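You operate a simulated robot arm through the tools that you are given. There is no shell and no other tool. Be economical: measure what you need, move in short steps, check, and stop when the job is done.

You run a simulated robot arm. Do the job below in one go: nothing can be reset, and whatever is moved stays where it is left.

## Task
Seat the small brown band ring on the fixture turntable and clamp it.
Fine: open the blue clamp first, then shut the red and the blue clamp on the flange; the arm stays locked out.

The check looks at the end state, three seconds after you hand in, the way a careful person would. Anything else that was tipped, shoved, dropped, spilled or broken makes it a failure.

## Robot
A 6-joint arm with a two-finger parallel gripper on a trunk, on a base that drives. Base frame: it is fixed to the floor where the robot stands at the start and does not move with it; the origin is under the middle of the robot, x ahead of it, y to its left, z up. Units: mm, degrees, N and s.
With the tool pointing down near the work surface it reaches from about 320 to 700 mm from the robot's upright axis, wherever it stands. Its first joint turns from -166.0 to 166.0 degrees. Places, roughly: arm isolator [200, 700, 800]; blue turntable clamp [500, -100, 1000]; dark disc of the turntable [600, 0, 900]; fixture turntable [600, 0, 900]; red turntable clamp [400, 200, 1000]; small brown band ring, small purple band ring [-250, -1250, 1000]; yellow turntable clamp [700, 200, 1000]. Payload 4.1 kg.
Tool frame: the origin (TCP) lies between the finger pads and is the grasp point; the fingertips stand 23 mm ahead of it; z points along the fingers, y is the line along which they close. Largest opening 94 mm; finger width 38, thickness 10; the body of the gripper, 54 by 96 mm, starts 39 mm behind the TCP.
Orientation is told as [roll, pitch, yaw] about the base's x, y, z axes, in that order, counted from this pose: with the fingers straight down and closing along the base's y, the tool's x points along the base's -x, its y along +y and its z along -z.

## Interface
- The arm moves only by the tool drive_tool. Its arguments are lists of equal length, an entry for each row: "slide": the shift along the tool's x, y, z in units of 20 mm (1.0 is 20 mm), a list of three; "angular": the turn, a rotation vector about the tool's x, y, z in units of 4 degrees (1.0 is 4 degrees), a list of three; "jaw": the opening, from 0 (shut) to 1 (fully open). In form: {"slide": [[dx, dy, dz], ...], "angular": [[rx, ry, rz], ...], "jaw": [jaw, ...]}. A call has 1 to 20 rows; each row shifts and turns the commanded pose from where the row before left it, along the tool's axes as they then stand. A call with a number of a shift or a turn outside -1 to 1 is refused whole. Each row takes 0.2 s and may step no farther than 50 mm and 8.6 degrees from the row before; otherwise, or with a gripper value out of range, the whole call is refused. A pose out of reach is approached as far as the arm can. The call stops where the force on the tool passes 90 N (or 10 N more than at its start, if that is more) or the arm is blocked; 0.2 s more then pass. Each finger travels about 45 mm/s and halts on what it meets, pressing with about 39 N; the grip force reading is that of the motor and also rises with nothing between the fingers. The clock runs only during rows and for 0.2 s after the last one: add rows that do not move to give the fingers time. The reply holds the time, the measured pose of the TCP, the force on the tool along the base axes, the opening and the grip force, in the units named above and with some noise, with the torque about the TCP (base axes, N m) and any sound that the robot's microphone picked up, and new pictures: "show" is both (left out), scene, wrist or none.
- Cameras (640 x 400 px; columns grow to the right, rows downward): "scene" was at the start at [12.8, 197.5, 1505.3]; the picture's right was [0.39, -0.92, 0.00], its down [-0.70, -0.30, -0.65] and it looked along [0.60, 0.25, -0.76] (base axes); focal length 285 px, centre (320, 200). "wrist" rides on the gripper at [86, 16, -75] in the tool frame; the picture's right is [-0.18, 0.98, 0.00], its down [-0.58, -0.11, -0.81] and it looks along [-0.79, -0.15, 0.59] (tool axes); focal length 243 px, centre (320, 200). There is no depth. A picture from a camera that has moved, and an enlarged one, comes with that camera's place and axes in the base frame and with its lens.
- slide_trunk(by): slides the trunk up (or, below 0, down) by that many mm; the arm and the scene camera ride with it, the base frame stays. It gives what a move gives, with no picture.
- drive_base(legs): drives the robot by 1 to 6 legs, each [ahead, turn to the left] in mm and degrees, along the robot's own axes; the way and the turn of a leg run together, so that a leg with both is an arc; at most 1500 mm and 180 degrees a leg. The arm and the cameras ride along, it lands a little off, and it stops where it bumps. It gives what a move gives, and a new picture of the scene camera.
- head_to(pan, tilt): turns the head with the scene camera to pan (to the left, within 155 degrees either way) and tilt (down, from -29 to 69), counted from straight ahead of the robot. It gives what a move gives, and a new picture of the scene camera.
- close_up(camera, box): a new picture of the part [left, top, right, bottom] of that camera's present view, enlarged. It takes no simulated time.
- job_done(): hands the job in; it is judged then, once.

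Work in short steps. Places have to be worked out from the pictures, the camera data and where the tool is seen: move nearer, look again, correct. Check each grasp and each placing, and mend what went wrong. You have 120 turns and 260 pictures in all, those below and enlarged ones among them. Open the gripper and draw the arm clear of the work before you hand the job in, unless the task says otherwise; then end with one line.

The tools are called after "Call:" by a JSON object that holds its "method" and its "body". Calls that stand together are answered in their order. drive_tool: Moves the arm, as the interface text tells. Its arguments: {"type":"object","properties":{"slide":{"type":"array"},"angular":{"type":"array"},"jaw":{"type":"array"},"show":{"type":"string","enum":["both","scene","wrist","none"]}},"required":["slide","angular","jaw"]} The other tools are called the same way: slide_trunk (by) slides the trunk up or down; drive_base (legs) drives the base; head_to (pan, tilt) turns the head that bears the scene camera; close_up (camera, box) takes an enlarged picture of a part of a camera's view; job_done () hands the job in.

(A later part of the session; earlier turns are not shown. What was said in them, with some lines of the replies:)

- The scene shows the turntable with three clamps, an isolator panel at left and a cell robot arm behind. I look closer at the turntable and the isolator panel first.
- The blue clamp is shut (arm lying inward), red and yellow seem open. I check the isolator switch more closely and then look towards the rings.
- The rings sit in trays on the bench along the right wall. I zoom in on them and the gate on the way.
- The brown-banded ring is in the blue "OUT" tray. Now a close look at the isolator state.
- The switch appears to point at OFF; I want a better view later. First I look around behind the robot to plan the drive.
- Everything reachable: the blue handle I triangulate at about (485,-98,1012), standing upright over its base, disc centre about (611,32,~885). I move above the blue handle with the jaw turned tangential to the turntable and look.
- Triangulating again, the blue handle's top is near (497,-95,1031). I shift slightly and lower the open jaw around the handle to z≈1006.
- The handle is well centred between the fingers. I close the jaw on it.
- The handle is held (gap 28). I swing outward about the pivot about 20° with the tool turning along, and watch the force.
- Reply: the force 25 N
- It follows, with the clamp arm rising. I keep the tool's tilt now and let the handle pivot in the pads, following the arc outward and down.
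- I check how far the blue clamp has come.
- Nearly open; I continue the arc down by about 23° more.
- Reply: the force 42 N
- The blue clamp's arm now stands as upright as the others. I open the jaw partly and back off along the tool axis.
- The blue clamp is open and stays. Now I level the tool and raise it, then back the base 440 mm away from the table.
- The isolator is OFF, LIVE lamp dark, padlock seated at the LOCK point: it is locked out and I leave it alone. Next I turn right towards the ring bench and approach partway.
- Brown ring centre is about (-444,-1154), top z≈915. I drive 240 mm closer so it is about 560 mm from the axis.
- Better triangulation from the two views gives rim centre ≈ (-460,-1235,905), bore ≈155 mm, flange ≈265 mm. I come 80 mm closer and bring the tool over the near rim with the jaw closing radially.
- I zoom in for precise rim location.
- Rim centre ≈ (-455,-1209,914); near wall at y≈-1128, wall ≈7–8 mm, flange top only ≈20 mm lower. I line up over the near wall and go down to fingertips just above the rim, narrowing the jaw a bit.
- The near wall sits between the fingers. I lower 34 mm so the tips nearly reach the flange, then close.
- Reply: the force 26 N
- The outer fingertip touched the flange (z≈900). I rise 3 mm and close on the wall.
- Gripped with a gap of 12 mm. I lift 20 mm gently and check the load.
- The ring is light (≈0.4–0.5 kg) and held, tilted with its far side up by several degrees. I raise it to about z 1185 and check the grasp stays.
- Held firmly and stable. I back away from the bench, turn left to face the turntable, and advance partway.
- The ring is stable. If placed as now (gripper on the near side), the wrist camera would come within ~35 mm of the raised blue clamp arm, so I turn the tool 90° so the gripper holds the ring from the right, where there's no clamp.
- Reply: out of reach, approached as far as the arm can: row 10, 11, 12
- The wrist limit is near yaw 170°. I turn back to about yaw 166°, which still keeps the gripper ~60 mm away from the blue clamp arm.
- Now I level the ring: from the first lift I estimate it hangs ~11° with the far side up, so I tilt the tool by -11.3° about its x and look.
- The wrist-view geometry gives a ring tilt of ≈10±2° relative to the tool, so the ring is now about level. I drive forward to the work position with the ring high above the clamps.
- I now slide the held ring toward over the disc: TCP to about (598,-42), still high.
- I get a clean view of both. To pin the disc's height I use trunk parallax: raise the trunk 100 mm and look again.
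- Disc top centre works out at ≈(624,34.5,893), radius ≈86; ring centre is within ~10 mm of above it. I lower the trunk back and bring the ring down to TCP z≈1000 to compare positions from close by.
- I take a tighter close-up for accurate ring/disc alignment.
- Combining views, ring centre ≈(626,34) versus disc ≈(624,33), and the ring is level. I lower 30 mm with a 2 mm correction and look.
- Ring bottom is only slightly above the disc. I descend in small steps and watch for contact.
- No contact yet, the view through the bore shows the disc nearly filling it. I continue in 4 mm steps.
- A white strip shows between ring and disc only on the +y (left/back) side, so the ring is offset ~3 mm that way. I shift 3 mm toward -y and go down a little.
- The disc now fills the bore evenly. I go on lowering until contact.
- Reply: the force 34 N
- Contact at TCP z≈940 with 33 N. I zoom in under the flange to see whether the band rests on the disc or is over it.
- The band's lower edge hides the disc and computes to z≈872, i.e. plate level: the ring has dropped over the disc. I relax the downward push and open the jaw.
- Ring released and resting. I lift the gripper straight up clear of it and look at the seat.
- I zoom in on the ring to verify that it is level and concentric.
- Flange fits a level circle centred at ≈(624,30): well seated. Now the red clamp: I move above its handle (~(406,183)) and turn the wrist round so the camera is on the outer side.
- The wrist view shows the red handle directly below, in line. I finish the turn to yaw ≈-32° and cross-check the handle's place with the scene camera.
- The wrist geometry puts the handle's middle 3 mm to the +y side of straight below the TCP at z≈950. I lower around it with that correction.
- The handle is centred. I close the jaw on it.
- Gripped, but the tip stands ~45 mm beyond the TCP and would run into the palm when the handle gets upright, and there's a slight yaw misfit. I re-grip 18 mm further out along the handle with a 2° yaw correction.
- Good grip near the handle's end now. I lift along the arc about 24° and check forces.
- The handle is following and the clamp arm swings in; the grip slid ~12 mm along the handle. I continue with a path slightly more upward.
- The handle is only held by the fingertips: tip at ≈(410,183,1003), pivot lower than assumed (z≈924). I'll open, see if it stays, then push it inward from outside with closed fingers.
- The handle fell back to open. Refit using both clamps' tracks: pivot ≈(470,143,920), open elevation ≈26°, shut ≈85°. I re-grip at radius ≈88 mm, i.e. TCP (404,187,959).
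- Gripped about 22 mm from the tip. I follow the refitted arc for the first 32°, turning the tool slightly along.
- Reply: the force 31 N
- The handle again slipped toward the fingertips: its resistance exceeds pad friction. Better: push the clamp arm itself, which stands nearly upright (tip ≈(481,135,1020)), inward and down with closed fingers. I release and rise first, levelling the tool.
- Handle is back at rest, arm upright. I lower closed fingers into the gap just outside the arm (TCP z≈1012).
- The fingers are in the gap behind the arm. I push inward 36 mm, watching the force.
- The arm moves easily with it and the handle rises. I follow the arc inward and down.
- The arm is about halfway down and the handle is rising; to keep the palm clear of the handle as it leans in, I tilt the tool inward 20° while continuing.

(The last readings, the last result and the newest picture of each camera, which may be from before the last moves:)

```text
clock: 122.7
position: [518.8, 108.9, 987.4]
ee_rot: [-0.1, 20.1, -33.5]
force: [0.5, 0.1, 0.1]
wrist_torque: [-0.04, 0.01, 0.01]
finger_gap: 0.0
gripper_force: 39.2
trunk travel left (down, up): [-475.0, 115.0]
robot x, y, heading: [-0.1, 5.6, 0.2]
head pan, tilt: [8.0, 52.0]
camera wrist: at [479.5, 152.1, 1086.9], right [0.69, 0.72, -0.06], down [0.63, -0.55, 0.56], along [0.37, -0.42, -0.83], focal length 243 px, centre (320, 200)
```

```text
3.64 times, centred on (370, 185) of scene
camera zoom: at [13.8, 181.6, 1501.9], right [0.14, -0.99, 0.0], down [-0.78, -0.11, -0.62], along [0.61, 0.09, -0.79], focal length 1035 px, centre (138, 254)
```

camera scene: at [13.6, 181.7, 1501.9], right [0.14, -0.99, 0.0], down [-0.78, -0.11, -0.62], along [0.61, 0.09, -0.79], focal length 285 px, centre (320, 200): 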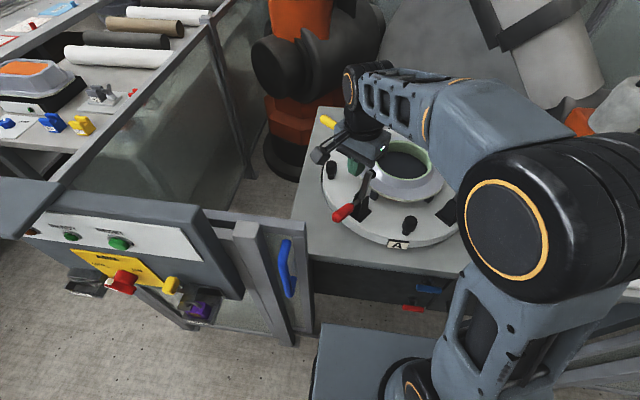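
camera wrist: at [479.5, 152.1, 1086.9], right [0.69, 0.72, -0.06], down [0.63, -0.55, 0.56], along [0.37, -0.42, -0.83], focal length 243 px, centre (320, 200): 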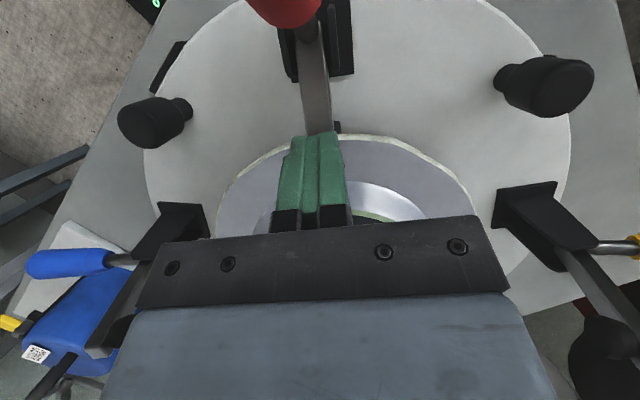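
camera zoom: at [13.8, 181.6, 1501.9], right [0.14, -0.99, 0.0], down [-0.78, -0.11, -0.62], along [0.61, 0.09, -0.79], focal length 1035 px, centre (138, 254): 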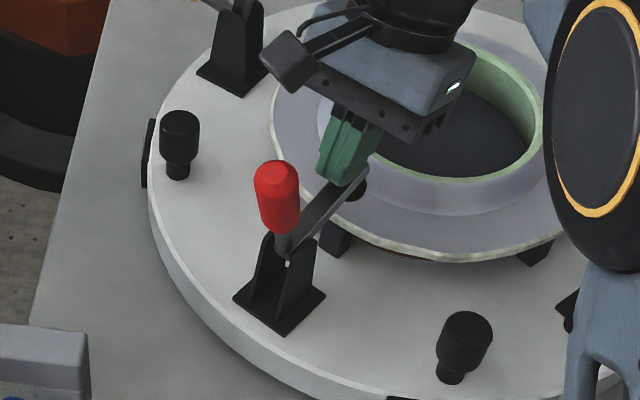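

The arm is low and no force is needed yet. I continue down onto the flange.

Call:
{"method": "drive_tool", "body": {"slide": [[-0.347, 0, 0.377], [-0.347, 0, 0.377], [-0.15, 0, 0.3], [-0.1, 0, 0.25]], "angular": [[0, 0, 0], [0, 0, 0], [0, 0, 0], [0, 0, 0]], "jaw": [0, 0, 0, 0], "show": "wrist"}}

Call:
{"method": "close_up", "body": {"camera": "scene", "box": [320, 130, 420, 240]}}

```text
clock: 123.7
position: [524.5, 105.2, 968.9]
ee_rot: [0.9, 19.2, -33.1]
force: [-8.2, 4.0, 83.1]
wrist_torque: [-0.35, -0.51, -0.21]
finger_gap: 0.1
gripper_force: 38.9
trunk travel left (down, up): [-475.0, 115.0]
robot x, y, heading: [-0.5, 5.0, 0.1]
head pan, tilt: [8.0, 52.0]
camera wrist: at [483.2, 147.7, 1067.3], right [0.69, 0.72, -0.04], down [0.61, -0.55, 0.57], along [0.39, -0.42, -0.82], focal length 243 px, centre (320, 200)
```

wrist: 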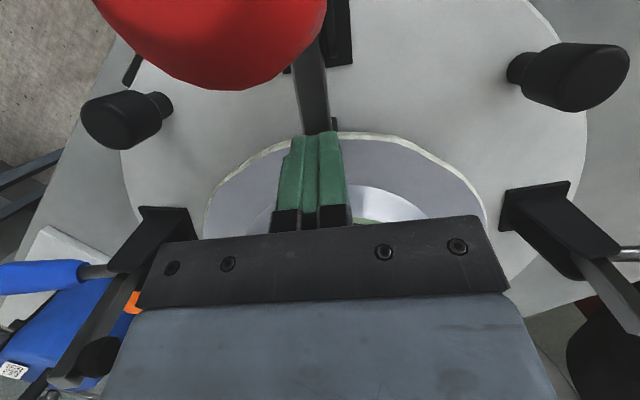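

```text
3.64 times, centred on (370, 185) of scene
camera zoom: at [5.6, 181.0, 1503.5], right [0.14, -0.99, 0.0], down [-0.78, -0.11, -0.62], along [0.61, 0.09, -0.78], focal length 1035 px, centre (138, 254)
```

zoom: 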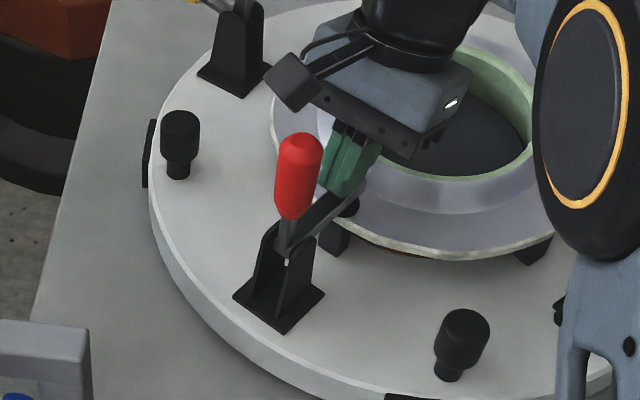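

83 N: the pad has met the flange. I retract straight up and see whether the red clamp holds shut.

Call:
{"method": "drive_tool", "body": {"slide": [[0.17, 0, -0.47], [0.34, 0, -0.94], [0.34, 0, -0.94], [0.34, 0, -0.94]], "angular": [[0, 0, 0], [0, 0, 0], [0, 0, 0], [0, 0, 0]], "jaw": [0, 0, 0, 0], "show": "wrist"}}

Call:
{"method": "close_up", "body": {"camera": "scene", "box": [320, 130, 420, 240]}}

```text
clock: 124.7
position: [526.0, 104.5, 1025.0]
ee_rot: [-0.2, 20.1, -33.4]
force: [0.3, -0.3, 0.7]
wrist_torque: [-0.02, -0.02, 0.01]
finger_gap: 0.0
gripper_force: 39.2
trunk travel left (down, up): [-475.0, 115.0]
robot x, y, heading: [-5.9, 6.4, -0.1]
head pan, tilt: [8.0, 52.0]
camera wrist: at [487.3, 148.0, 1126.0], right [0.69, 0.72, -0.07], down [0.63, -0.54, 0.56], along [0.37, -0.42, -0.83], focal length 243 px, centre (320, 200)
```

wrist: 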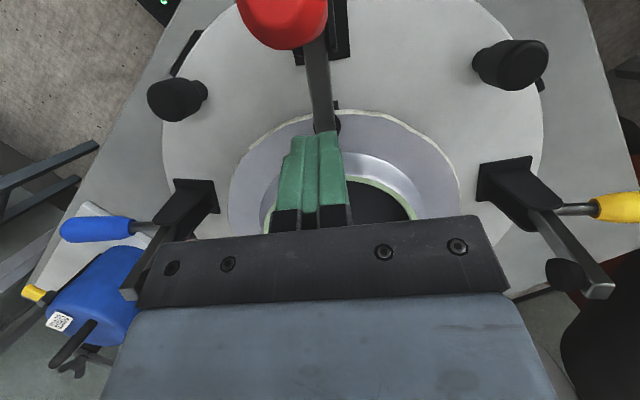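

```text
3.64 times, centred on (370, 185) of scene
camera zoom: at [13.7, 181.7, 1501.7], right [0.14, -0.99, 0.0], down [-0.78, -0.11, -0.62], along [0.61, 0.09, -0.79], focal length 1035 px, centre (138, 254)
```

zoom: 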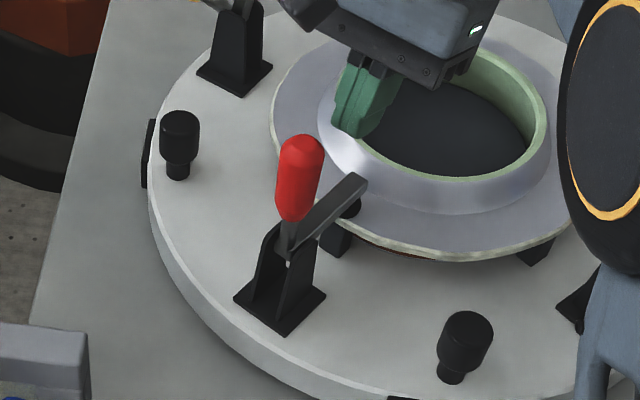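

The red clamp stays shut with its pad on the flange (r≈114) and handle near vertical, like blue was when shut. Now the same for blue: rise, level the tool, and turn to yaw 44°.

Call:
{"method": "drive_tool", "body": {"slide": [[0.2, 0, -0.9], [0.2, 0, -0.9], [0.1, 0, -0.9], [0, 0, -0.9], [0, 0, -0.5]], "angular": [[0, -1, 0], [0, -1, 0], [0, -1, 0], [0, -1, 0], [0, -1, 0]], "jaw": [0, 0, 0, 0, 0], "show": "none"}}

Call:
{"method": "drive_tool", "body": {"slide": [[0, 0, 0], [0, 0, 0], [0, 0, 0], [0, 0, 0], [0, 0, 0], [0, 0, 0], [0, 0, 0], [0, 0, 0], [0, 0, 0], [0, 0, 0], [0, 0, 0], [0, 0, 0], [0, 0, 0], [0, 0, 0], [0, 0, 0], [0, 0, 0], [0, 0, 0], [0, 0, 0], [0, 0, 0], [0, 0, 0]], "angular": [[0, 0, -0.97], [0, 0, -0.97], [0, 0, -0.97], [0, 0, -0.97], [0, 0, -0.97], [0, 0, -0.97], [0, 0, -0.97], [0, 0, -0.97], [0, 0, -0.97], [0, 0, -0.97], [0, 0, -0.97], [0, 0, -0.97], [0, 0, -0.97], [0, 0, -0.97], [0, 0, -0.97], [0, 0, -0.97], [0, 0, -0.97], [0, 0, -0.97], [0, 0, -0.97], [0, 0, -0.97]], "jaw": [0, 0, 0, 0, 0, 0, 0, 0, 0, 0, 0, 0, 0, 0, 0, 0, 0, 0, 0, 0], "show": "scene"}}

```text
clock: 125.9
position: [532.3, 99.1, 1109.0]
ee_rot: [0.0, 0.0, -33.5]
force: [0.2, -0.7, 0.2]
wrist_torque: [0.0, -0.01, 0.0]
finger_gap: 0.0
gripper_force: 38.9
trunk travel left (down, up): [-475.0, 115.0]
robot x, y, heading: [-1.5, 1.6, -0.1]
head pan, tilt: [8.0, 52.0]
```

```text
clock: 130.1
position: [532.3, 100.0, 1107.6]
ee_rot: [0.0, 0.0, 44.2]
force: [-0.2, 0.1, 0.2]
wrist_torque: [-0.02, -0.03, 0.02]
finger_gap: 0.0
gripper_force: 38.7
trunk travel left (down, up): [-475.0, 115.0]
robot x, y, heading: [-2.1, 3.3, 0.2]
head pan, tilt: [8.0, 52.0]
camera scene: at [13.7, 181.7, 1501.9], right [0.14, -0.99, 0.0], down [-0.78, -0.11, -0.62], along [0.61, 0.09, -0.79], focal length 285 px, centre (320, 200)
```

scene: 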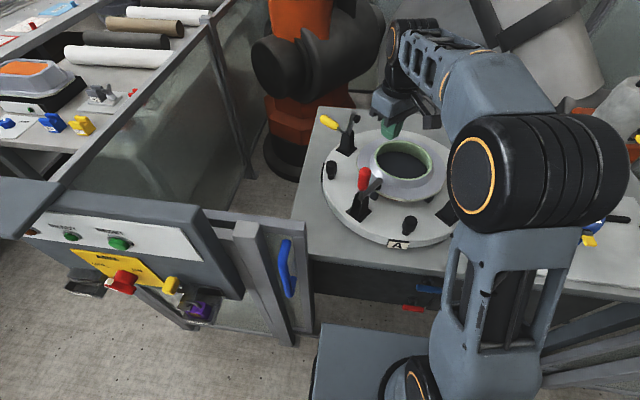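

Now I move over to just outside the blue clamp arm, still high, and look.

Call:
{"method": "drive_tool", "body": {"slide": [[0.902, -0.524, 0.06], [0.902, -0.524, 0.06], [0.902, -0.524, 0.06], [0.902, -0.524, 0.06], [0.902, -0.524, 0.06], [0.902, -0.524, 0.06], [0.902, -0.524, 0.06], [0.902, -0.524, 0.06], [0.902, -0.524, 0.06], [0.902, -0.524, 0.06], [0.902, -0.524, 0.06]], "angular": [[0, 0, 0], [0, 0, 0], [0, 0, 0], [0, 0, 0], [0, 0, 0], [0, 0, 0], [0, 0, 0], [0, 0, 0], [0, 0, 0], [0, 0, 0], [0, 0, 0]], "jaw": [0, 0, 0, 0, 0, 0, 0, 0, 0, 0, 0]}}

Call:
{"method": "head_to", "body": {"pan": 20, "tilt": 52}}

Call:
{"method": "close_up", "body": {"camera": "scene", "box": [400, 100, 600, 260]}}

```text
clock: 132.5
position: [470.5, -122.1, 1096.0]
ee_rot: [0.0, 0.0, 44.1]
force: [0.5, 0.3, -1.1]
wrist_torque: [0.01, -0.03, 0.0]
finger_gap: 0.1
gripper_force: 38.3
trunk travel left (down, up): [-475.0, 115.0]
robot x, y, heading: [-4.9, 5.1, -0.1]
head pan, tilt: [8.0, 52.0]
camera scene: at [13.6, 181.5, 1501.9], right [0.14, -0.99, 0.0], down [-0.78, -0.11, -0.62], along [0.61, 0.09, -0.79], focal length 285 px, centre (320, 200)
camera wrist: at [396.1, -171.7, 1170.2], right [-0.55, 0.83, 0.0], down [0.49, 0.33, 0.81], along [0.67, 0.45, -0.59], focal length 243 px, centre (320, 200)
```

scene: 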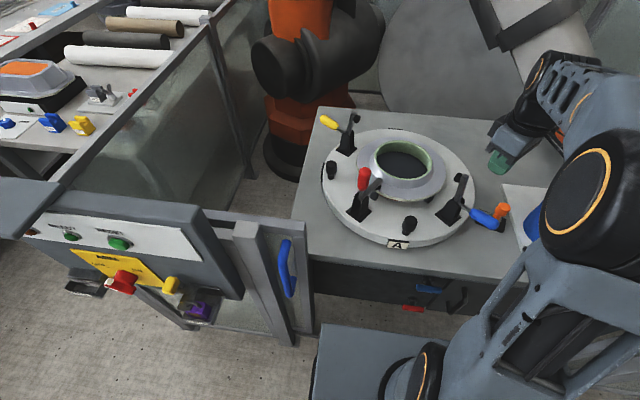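
wrist: 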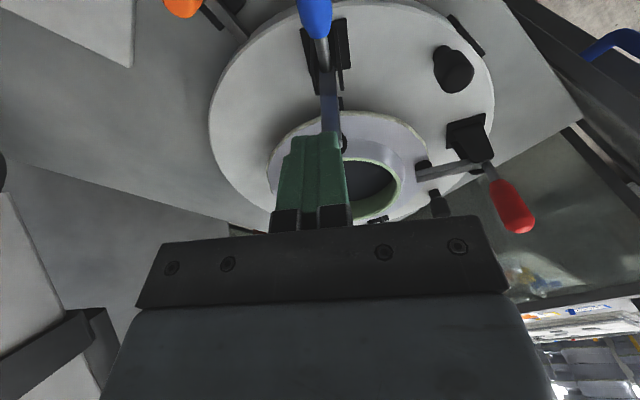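

```text
clock: 133.2
position: [471.5, -122.6, 1095.1]
ee_rot: [0.0, 0.0, 44.0]
force: [0.0, 0.0, 0.2]
wrist_torque: [0.04, -0.03, -0.02]
finger_gap: 0.0
gripper_force: 39.3
trunk travel left (down, up): [-475.0, 115.0]
robot x, y, heading: [-4.0, 3.8, 0.2]
head pan, tilt: [20.0, 52.0]
camera scene: at [9.8, 196.8, 1501.9], right [0.34, -0.94, 0.0], down [-0.74, -0.27, -0.62], along [0.58, 0.21, -0.79], focal length 285 px, centre (320, 200)
```

scene: 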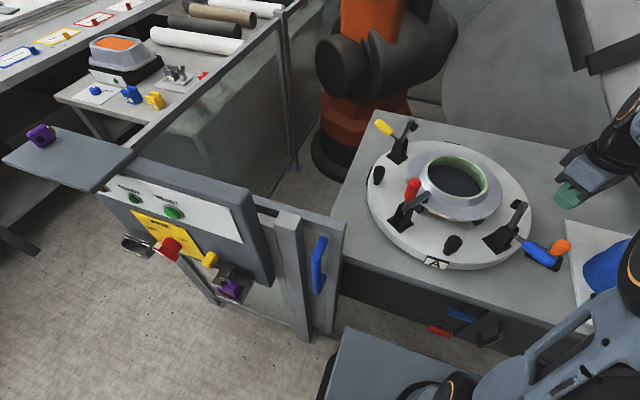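

```text
2.50 times, centred on (500, 180) of scene
camera zoom: at [9.8, 196.8, 1501.9], right [0.34, -0.94, 0.0], down [-0.74, -0.27, -0.62], along [0.58, 0.21, -0.79], focal length 711 px, centre (-130, 250)
```

zoom: 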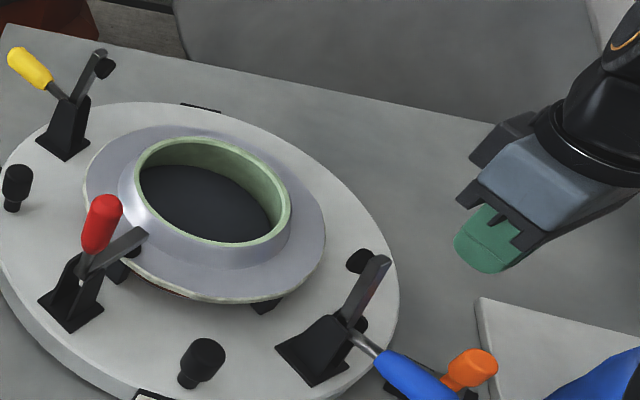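

The blue arm tip is at ≈(506,-86,1017), same relation as the red had. I lower the closed fingers 84 mm behind it and push inward 36 mm.

Call:
{"method": "drive_tool", "body": {"slide": [[0, 0, 0.84], [0, 0, 0.84], [0, 0, 0.84], [0, 0, 0.84], [0, 0, 0.84], [-0.45, 0, 0], [-0.45, 0, 0], [-0.45, 0, 0], [-0.45, 0, 0]], "angular": [[0, 0, 0], [0, 0, 0], [0, 0, 0], [0, 0, 0], [0, 0, 0], [0, 0, 0], [0, 0, 0], [0, 0, 0], [0, 0, 0]], "jaw": [0, 0, 0, 0, 0, 0, 0, 0, 0], "show": "wrist"}}

Call:
{"method": "close_up", "body": {"camera": "scene", "box": [420, 140, 580, 280]}}

```text
clock: 135.2
position: [497.0, -96.4, 1011.4]
ee_rot: [0.0, 0.0, 44.1]
force: [-0.9, -2.4, 0.7]
wrist_torque: [-0.02, 0.03, -0.03]
finger_gap: 0.0
gripper_force: 38.6
trunk travel left (down, up): [-475.0, 115.0]
robot x, y, heading: [-2.1, 4.1, 0.2]
head pan, tilt: [20.0, 52.0]
camera wrist: at [422.4, -145.7, 1086.6], right [-0.55, 0.83, 0.0], down [0.49, 0.33, 0.81], along [0.67, 0.45, -0.59], focal length 243 px, centre (320, 200)
```

wrist: 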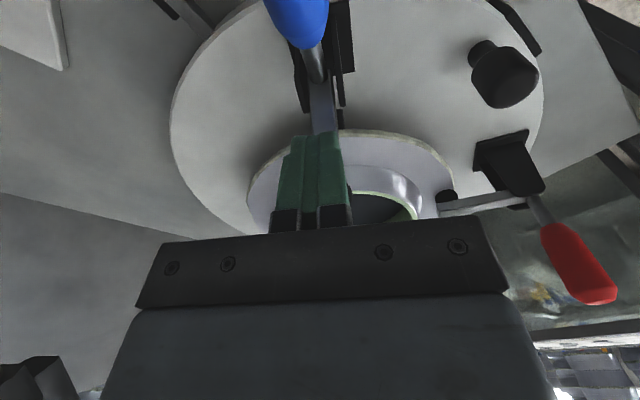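

```text
2.86 times, centred on (500, 210) of scene
camera zoom: at [9.6, 196.7, 1501.9], right [0.34, -0.94, 0.0], down [-0.74, -0.27, -0.62], along [0.58, 0.21, -0.79], focal length 813 px, centre (-194, 171)
```

zoom: 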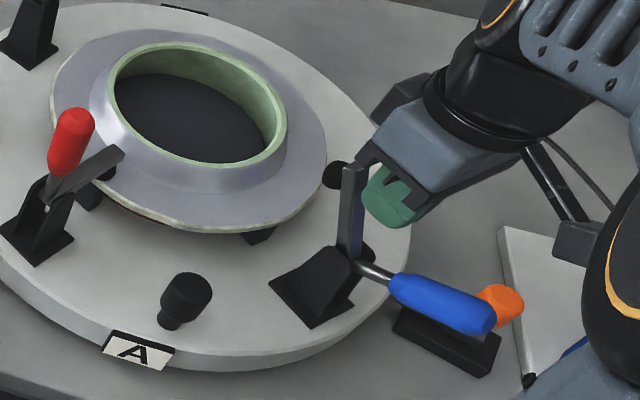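

The fingers are behind the blue arm and it has started. I continue along the same arc.

Call:
{"method": "drive_tool", "body": {"slide": [[-0.45, 0, 0.1], [-0.45, 0, 0.1], [-0.4, 0, 0.3], [-0.4, 0, 0.3]], "angular": [[0, 0, 0], [0, 0, 0], [0, 0, 0], [0, 0, 0]], "jaw": [0, 0, 0, 0], "show": "wrist"}}

Call:
{"method": "close_up", "body": {"camera": "scene", "box": [420, 140, 580, 280]}}

```text
clock: 136.2
position: [521.4, -72.5, 995.6]
ee_rot: [0.1, 0.0, 44.0]
force: [-0.5, 0.3, 0.2]
wrist_torque: [0.02, 0.02, 0.03]
finger_gap: 0.0
gripper_force: 38.9
trunk travel left (down, up): [-475.0, 115.0]
robot x, y, heading: [3.4, 4.9, 0.2]
head pan, tilt: [20.0, 52.0]
camera wrist: at [447.2, -122.3, 1070.0], right [-0.55, 0.83, 0.0], down [0.49, 0.33, 0.81], along [0.67, 0.44, -0.59], focal length 243 px, centre (320, 200)
```

wrist: 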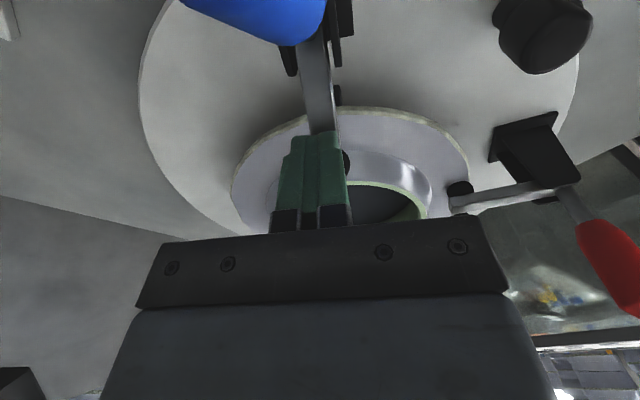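

```text
2.86 times, centred on (500, 210) of scene
camera zoom: at [9.9, 196.9, 1501.9], right [0.34, -0.94, 0.0], down [-0.74, -0.27, -0.62], along [0.58, 0.21, -0.79], focal length 813 px, centre (-194, 171)
```

zoom: 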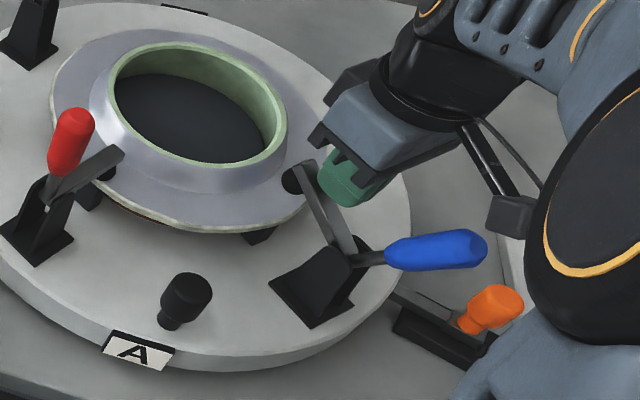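

Tracking well. I go on with the inward tilt and down.

Call:
{"method": "drive_tool", "body": {"slide": [[-0.228, 0, 0.1], [-0.235, 0, 0.084], [-0.24, 0, 0.067], [-0.244, 0, 0.05], [-0.247, 0, 0.033]], "angular": [[0, 1, 0], [0, 1, 0], [0, 1, 0], [0, 1, 0], [0, 1, 0]], "jaw": [0, 0, 0, 0, 0], "show": "wrist"}}

Call:
{"method": "close_up", "body": {"camera": "scene", "box": [420, 140, 580, 280]}}

```text
clock: 137.4
position: [538.5, -56.0, 985.3]
ee_rot: [-0.1, 20.1, 44.0]
force: [0.6, -0.3, 0.7]
wrist_torque: [-0.02, 0.02, -0.03]
finger_gap: 0.0
gripper_force: 39.5
trunk travel left (down, up): [-475.0, 115.0]
robot x, y, heading: [-3.6, 4.9, 0.1]
head pan, tilt: [20.0, 52.0]
camera wrist: at [485.8, -84.6, 1085.1], right [-0.56, 0.83, -0.06], down [0.67, 0.49, 0.56], along [0.49, 0.27, -0.83], focal length 243 px, centre (320, 200)
```

wrist: 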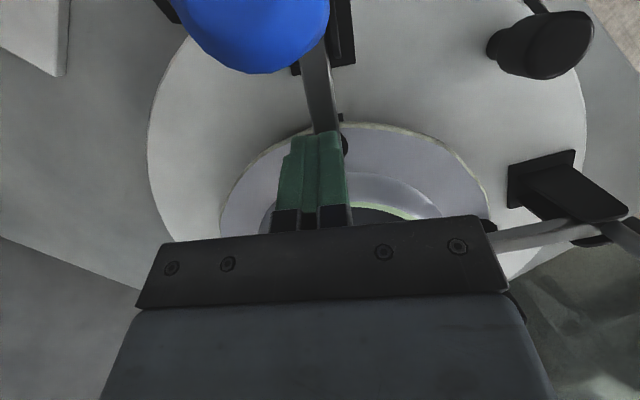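

```text
2.86 times, centred on (500, 210) of scene
camera zoom: at [9.9, 196.9, 1501.9], right [0.34, -0.94, 0.0], down [-0.74, -0.27, -0.62], along [0.58, 0.21, -0.79], focal length 813 px, centre (-194, 171)
```

zoom: 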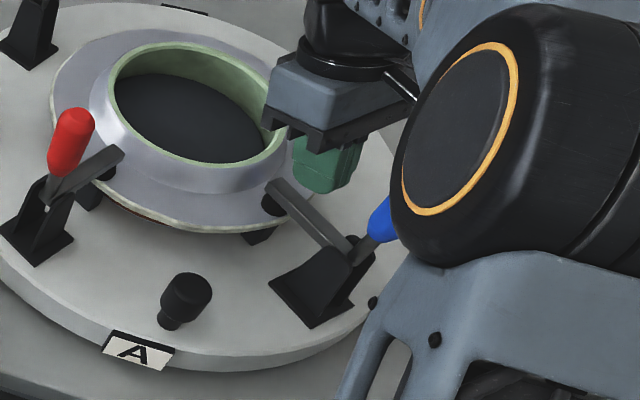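

Same state as red at this stage. I press the arm down onto the flange.

Call:
{"method": "drive_tool", "body": {"slide": [[-0.347, 0, 0.377], [-0.347, 0, 0.377], [-0.15, 0, 0.3], [-0.1, 0, 0.25]], "angular": [[0, 0, 0], [0, 0, 0], [0, 0, 0], [0, 0, 0]], "jaw": [0, 0, 0, 0], "show": "wrist"}}

Call:
{"method": "close_up", "body": {"camera": "scene", "box": [420, 140, 580, 280]}}

```text
clock: 138.4
position: [542.4, -52.9, 968.7]
ee_rot: [-1.1, 19.1, 43.7]
force: [-9.7, -4.9, 89.6]
wrist_torque: [0.5, -0.38, 0.39]
finger_gap: 0.2
gripper_force: 38.5
trunk travel left (down, up): [-475.0, 115.0]
robot x, y, heading: [-3.8, 5.1, 0.3]
head pan, tilt: [20.0, 52.0]
camera wrist: at [487.2, -80.1, 1066.7], right [-0.56, 0.83, -0.08], down [0.65, 0.5, 0.57], along [0.51, 0.27, -0.82], focal length 243 px, centre (320, 200)
```

wrist: 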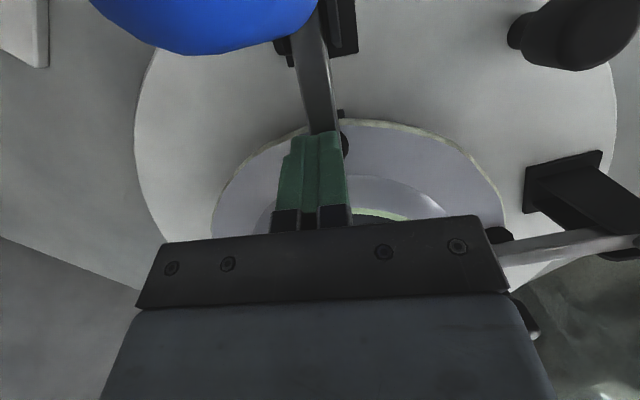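

```text
2.86 times, centred on (500, 210) of scene
camera zoom: at [1.0, 196.9, 1503.3], right [0.34, -0.94, 0.0], down [-0.74, -0.27, -0.62], along [0.58, 0.21, -0.78], focal length 813 px, centre (-194, 171)
```

zoom: 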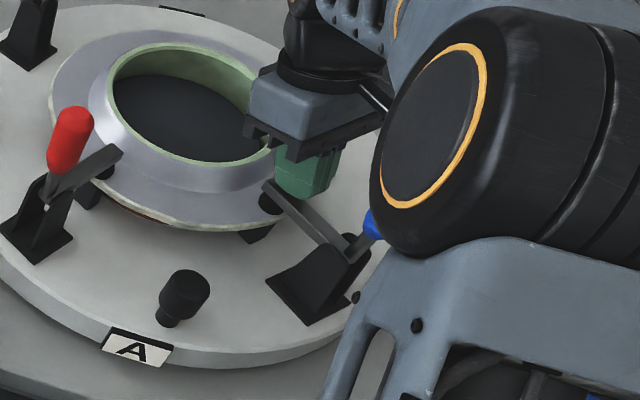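

Contact at the same height (z≈969, 90 N) as red. I retract up and compare both clamps.

Call:
{"method": "drive_tool", "body": {"slide": [[0.17, 0, -0.47], [0.34, 0, -0.94], [0.34, 0, -0.94], [0.34, 0, -0.94], [0.2, 0, -0.9], [0.2, 0, -0.9], [0.1, 0, -0.9], [0, 0, -0.9], [0, 0, -0.9], [0, 0, -0.9]], "angular": [[0, 0, 0], [0, 0, 0], [0, 0, 0], [0, 0, 0], [0, -1, 0], [0, -1, 0], [0, -1, 0], [0, -1, 0], [0, -1, 0], [0, 0, 0]], "jaw": [0, 0, 0, 0, 0, 0, 0, 0, 0, 0], "show": "wrist"}}

Call:
{"method": "close_up", "body": {"camera": "scene", "box": [380, 120, 580, 280]}}

```text
clock: 140.7
position: [551.2, -43.5, 1133.9]
ee_rot: [0.1, 0.0, 44.0]
force: [-1.0, 0.0, 0.1]
wrist_torque: [0.0, 0.0, -0.03]
finger_gap: 0.1
gripper_force: 39.4
trunk travel left (down, up): [-475.0, 115.0]
robot x, y, heading: [-1.6, 3.0, 0.1]
head pan, tilt: [20.0, 52.0]
camera wrist: at [476.0, -94.0, 1207.8], right [-0.55, 0.83, 0.0], down [0.49, 0.33, 0.81], along [0.67, 0.45, -0.59], focal length 243 px, centre (320, 200)
```

wrist: 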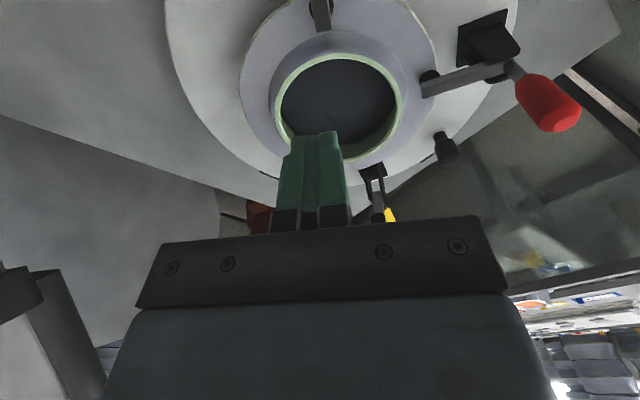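

```text
2.50 times, centred on (480, 200) of scene
camera zoom: at [9.7, 196.8, 1501.9], right [0.34, -0.94, 0.0], down [-0.74, -0.27, -0.62], along [0.58, 0.21, -0.79], focal length 711 px, centre (-80, 200)
```

zoom: 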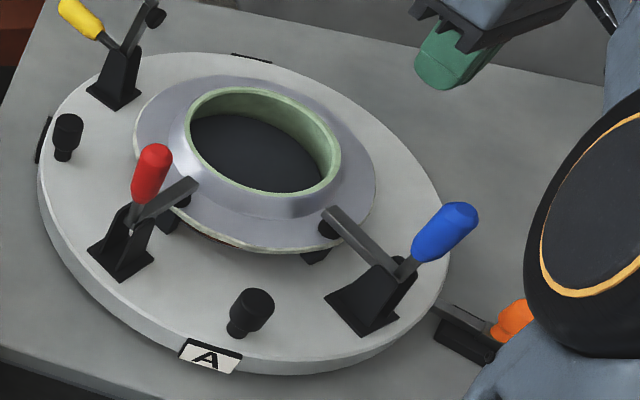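

Both clamps are down on the flange. I zoom in to verify pad contact for both.

Call:
{"method": "close_up", "body": {"camera": "scene", "box": [460, 170, 560, 250]}}

Call:
{"method": "close_up", "body": {"camera": "scene", "box": [400, 160, 480, 240]}}

Call:
{"method": "close_up", "body": {"camera": "wrist", "box": [220, 0, 600, 220]}}

```text
5.00 times, centred on (510, 210) of scene
camera zoom: at [9.7, 196.8, 1501.9], right [0.34, -0.94, 0.0], down [-0.74, -0.27, -0.62], along [0.58, 0.21, -0.79], focal length 1423 px, centre (-630, 150)
```

zoom: 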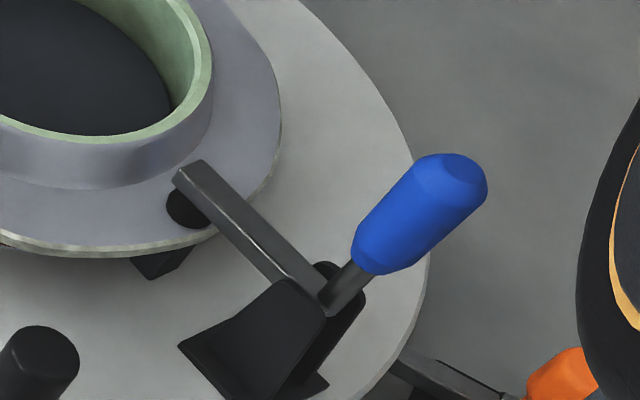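

```text
5.00 times, centred on (440, 200) of scene
camera zoom: at [9.7, 196.8, 1501.9], right [0.34, -0.94, 0.0], down [-0.74, -0.27, -0.62], along [0.58, 0.21, -0.79], focal length 1423 px, centre (-280, 200)
```

zoom: 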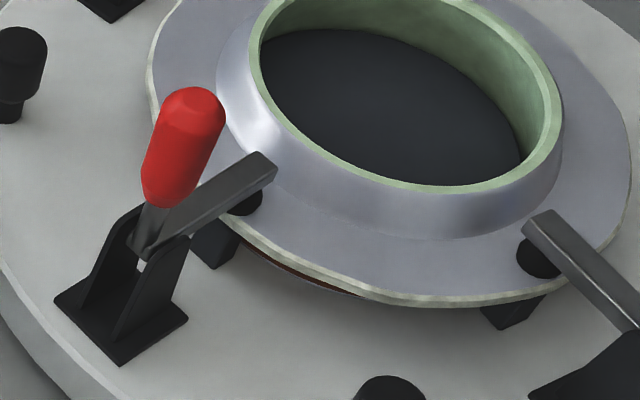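

```text
1.68 times, centred on (410, 110) of wrist
camera zoom: at [476.0, -94.0, 1207.8], right [-0.55, 0.83, 0.0], down [0.49, 0.33, 0.81], along [0.67, 0.45, -0.59], focal length 409 px, centre (168, 352)
```

zoom: 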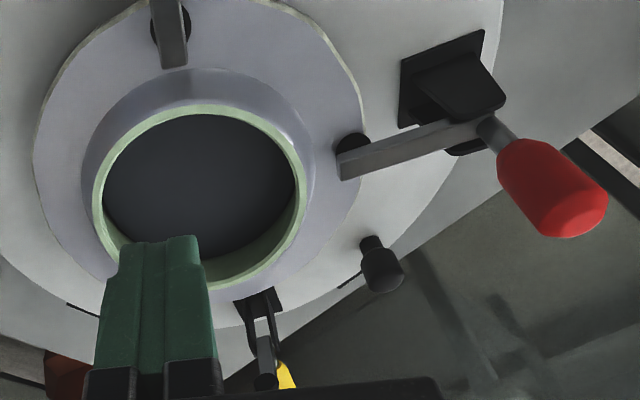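

To check that blue is back to its original shut angle, I return the head to its starting view and compare with the first picture.

Call:
{"method": "head_to", "body": {"pan": 23, "tilt": 49.4}}

Call:
{"method": "close_up", "body": {"camera": "scene", "box": [360, 120, 600, 300]}}

```text
clock: 141.3
position: [550.8, -44.2, 1133.4]
ee_rot: [0.0, 0.0, 44.2]
force: [-0.6, -0.5, -0.6]
wrist_torque: [-0.01, 0.03, 0.03]
finger_gap: 0.0
gripper_force: 39.4
trunk travel left (down, up): [-475.0, 115.0]
robot x, y, heading: [-0.9, 4.9, 0.1]
head pan, tilt: [23.0, 49.4]
camera scene: at [10.6, 201.4, 1505.4], right [0.39, -0.92, 0.0], down [-0.7, -0.3, -0.65], along [0.6, 0.26, -0.76], focal length 285 px, centre (320, 200)
```

scene: 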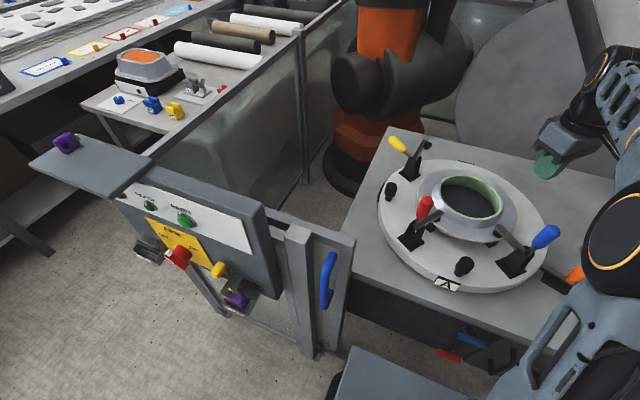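

```text
2.22 times, centred on (480, 210) of scene
camera zoom: at [10.6, 201.4, 1505.4], right [0.39, -0.92, 0.0], down [-0.7, -0.3, -0.65], along [0.6, 0.26, -0.76], focal length 632 px, centre (-36, 178)
```

zoom: 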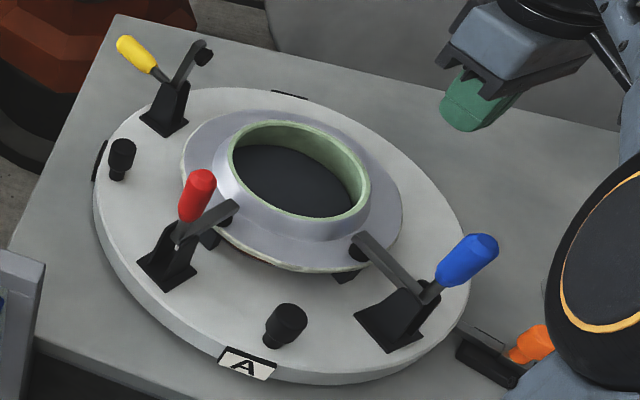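

Blue is back at exactly its original shut angle, the turntable, orange lock and yellow clamp are unchanged. I open the jaw and draw the arm up and back clear of the work.

Call:
{"method": "drive_tool", "body": {"slide": [[0, 0, -0.9], [0, 0, -0.9], [0.302, 0.927, -0.2], [0.302, 0.927, -0.2], [0.302, 0.927, -0.2], [0.302, 0.927, -0.2], [0.302, 0.927, -0.2], [0.302, 0.927, -0.2], [0.302, 0.927, -0.2], [0.302, 0.927, -0.2], [0.302, 0.927, -0.2], [0.302, 0.927, -0.2], [0.302, 0.927, -0.2]], "angular": [[0, 0, 0], [0, 0, 0], [0, 0, 0], [0, 0, 0], [0, 0, 0], [0, 0, 0], [0, 0, 0], [0, 0, 0], [0, 0, 0], [0, 0, 0], [0, 0, 0], [0, 0, 0], [0, 0, 0]], "jaw": [0, 0, 0.5, 1, 1, 1, 1, 1, 1, 1, 1, 1, 1]}}

Call:
{"method": "close_up", "body": {"camera": "scene", "box": [80, 130, 300, 320]}}

```text
clock: 144.1
position: [362.0, 57.2, 1213.0]
ee_rot: [0.0, 0.0, 44.0]
force: [0.7, -0.8, -0.8]
wrist_torque: [-0.01, -0.01, -0.02]
finger_gap: 94.1
gripper_force: 0.0
trunk travel left (down, up): [-475.0, 115.0]
robot x, y, heading: [-1.9, 4.5, -0.0]
head pan, tilt: [23.0, 49.4]
camera scene: at [10.4, 201.5, 1505.4], right [0.39, -0.92, 0.0], down [-0.7, -0.3, -0.65], along [0.6, 0.26, -0.76], focal length 285 px, centre (320, 200)
camera wrist: at [287.0, 7.1, 1287.8], right [-0.55, 0.83, 0.0], down [0.49, 0.33, 0.81], along [0.67, 0.45, -0.59], focal length 243 px, centre (320, 200)
```

scene: 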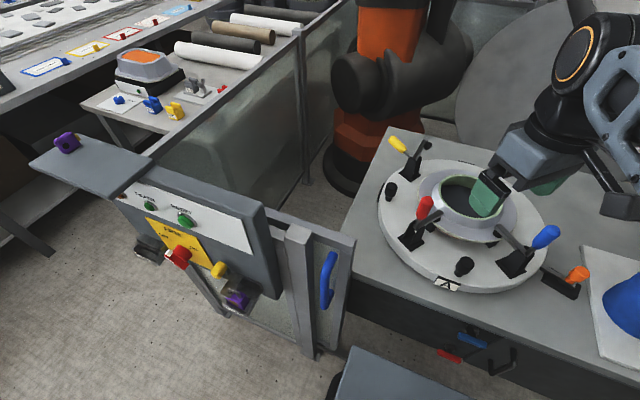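
wrist: 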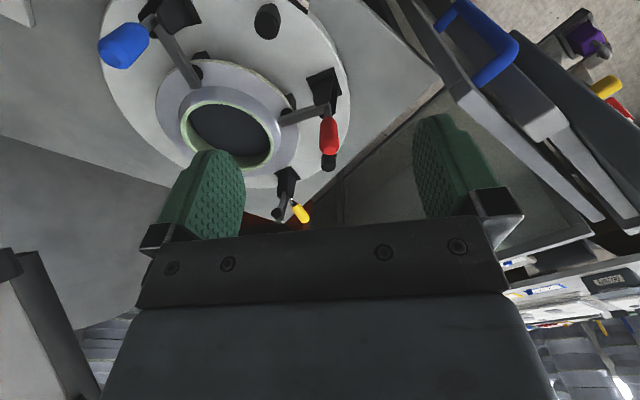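

```text
2.11 times, centred on (190, 225) of scene
camera zoom: at [10.4, 201.5, 1505.4], right [0.39, -0.92, 0.0], down [-0.7, -0.3, -0.65], along [0.6, 0.26, -0.76], focal length 599 px, centre (594, 147)
```

zoom: 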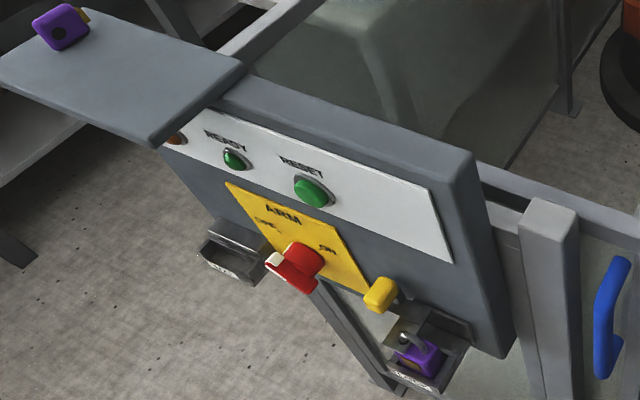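

The isolator is still off with its padlock in place, both clamps hold the ring's flange, and the arm is clear with the jaw open. I hand in.

Call:
{"method": "job_done", "body": {}}

```text
The job is handed in.
```

The brown band ring is seated on the turntable, and the red and blue clamps are shut on its flange. The yellow clamp was left open, the isolator is still off with its padlock in place, and the arm is clear with the gripper open.
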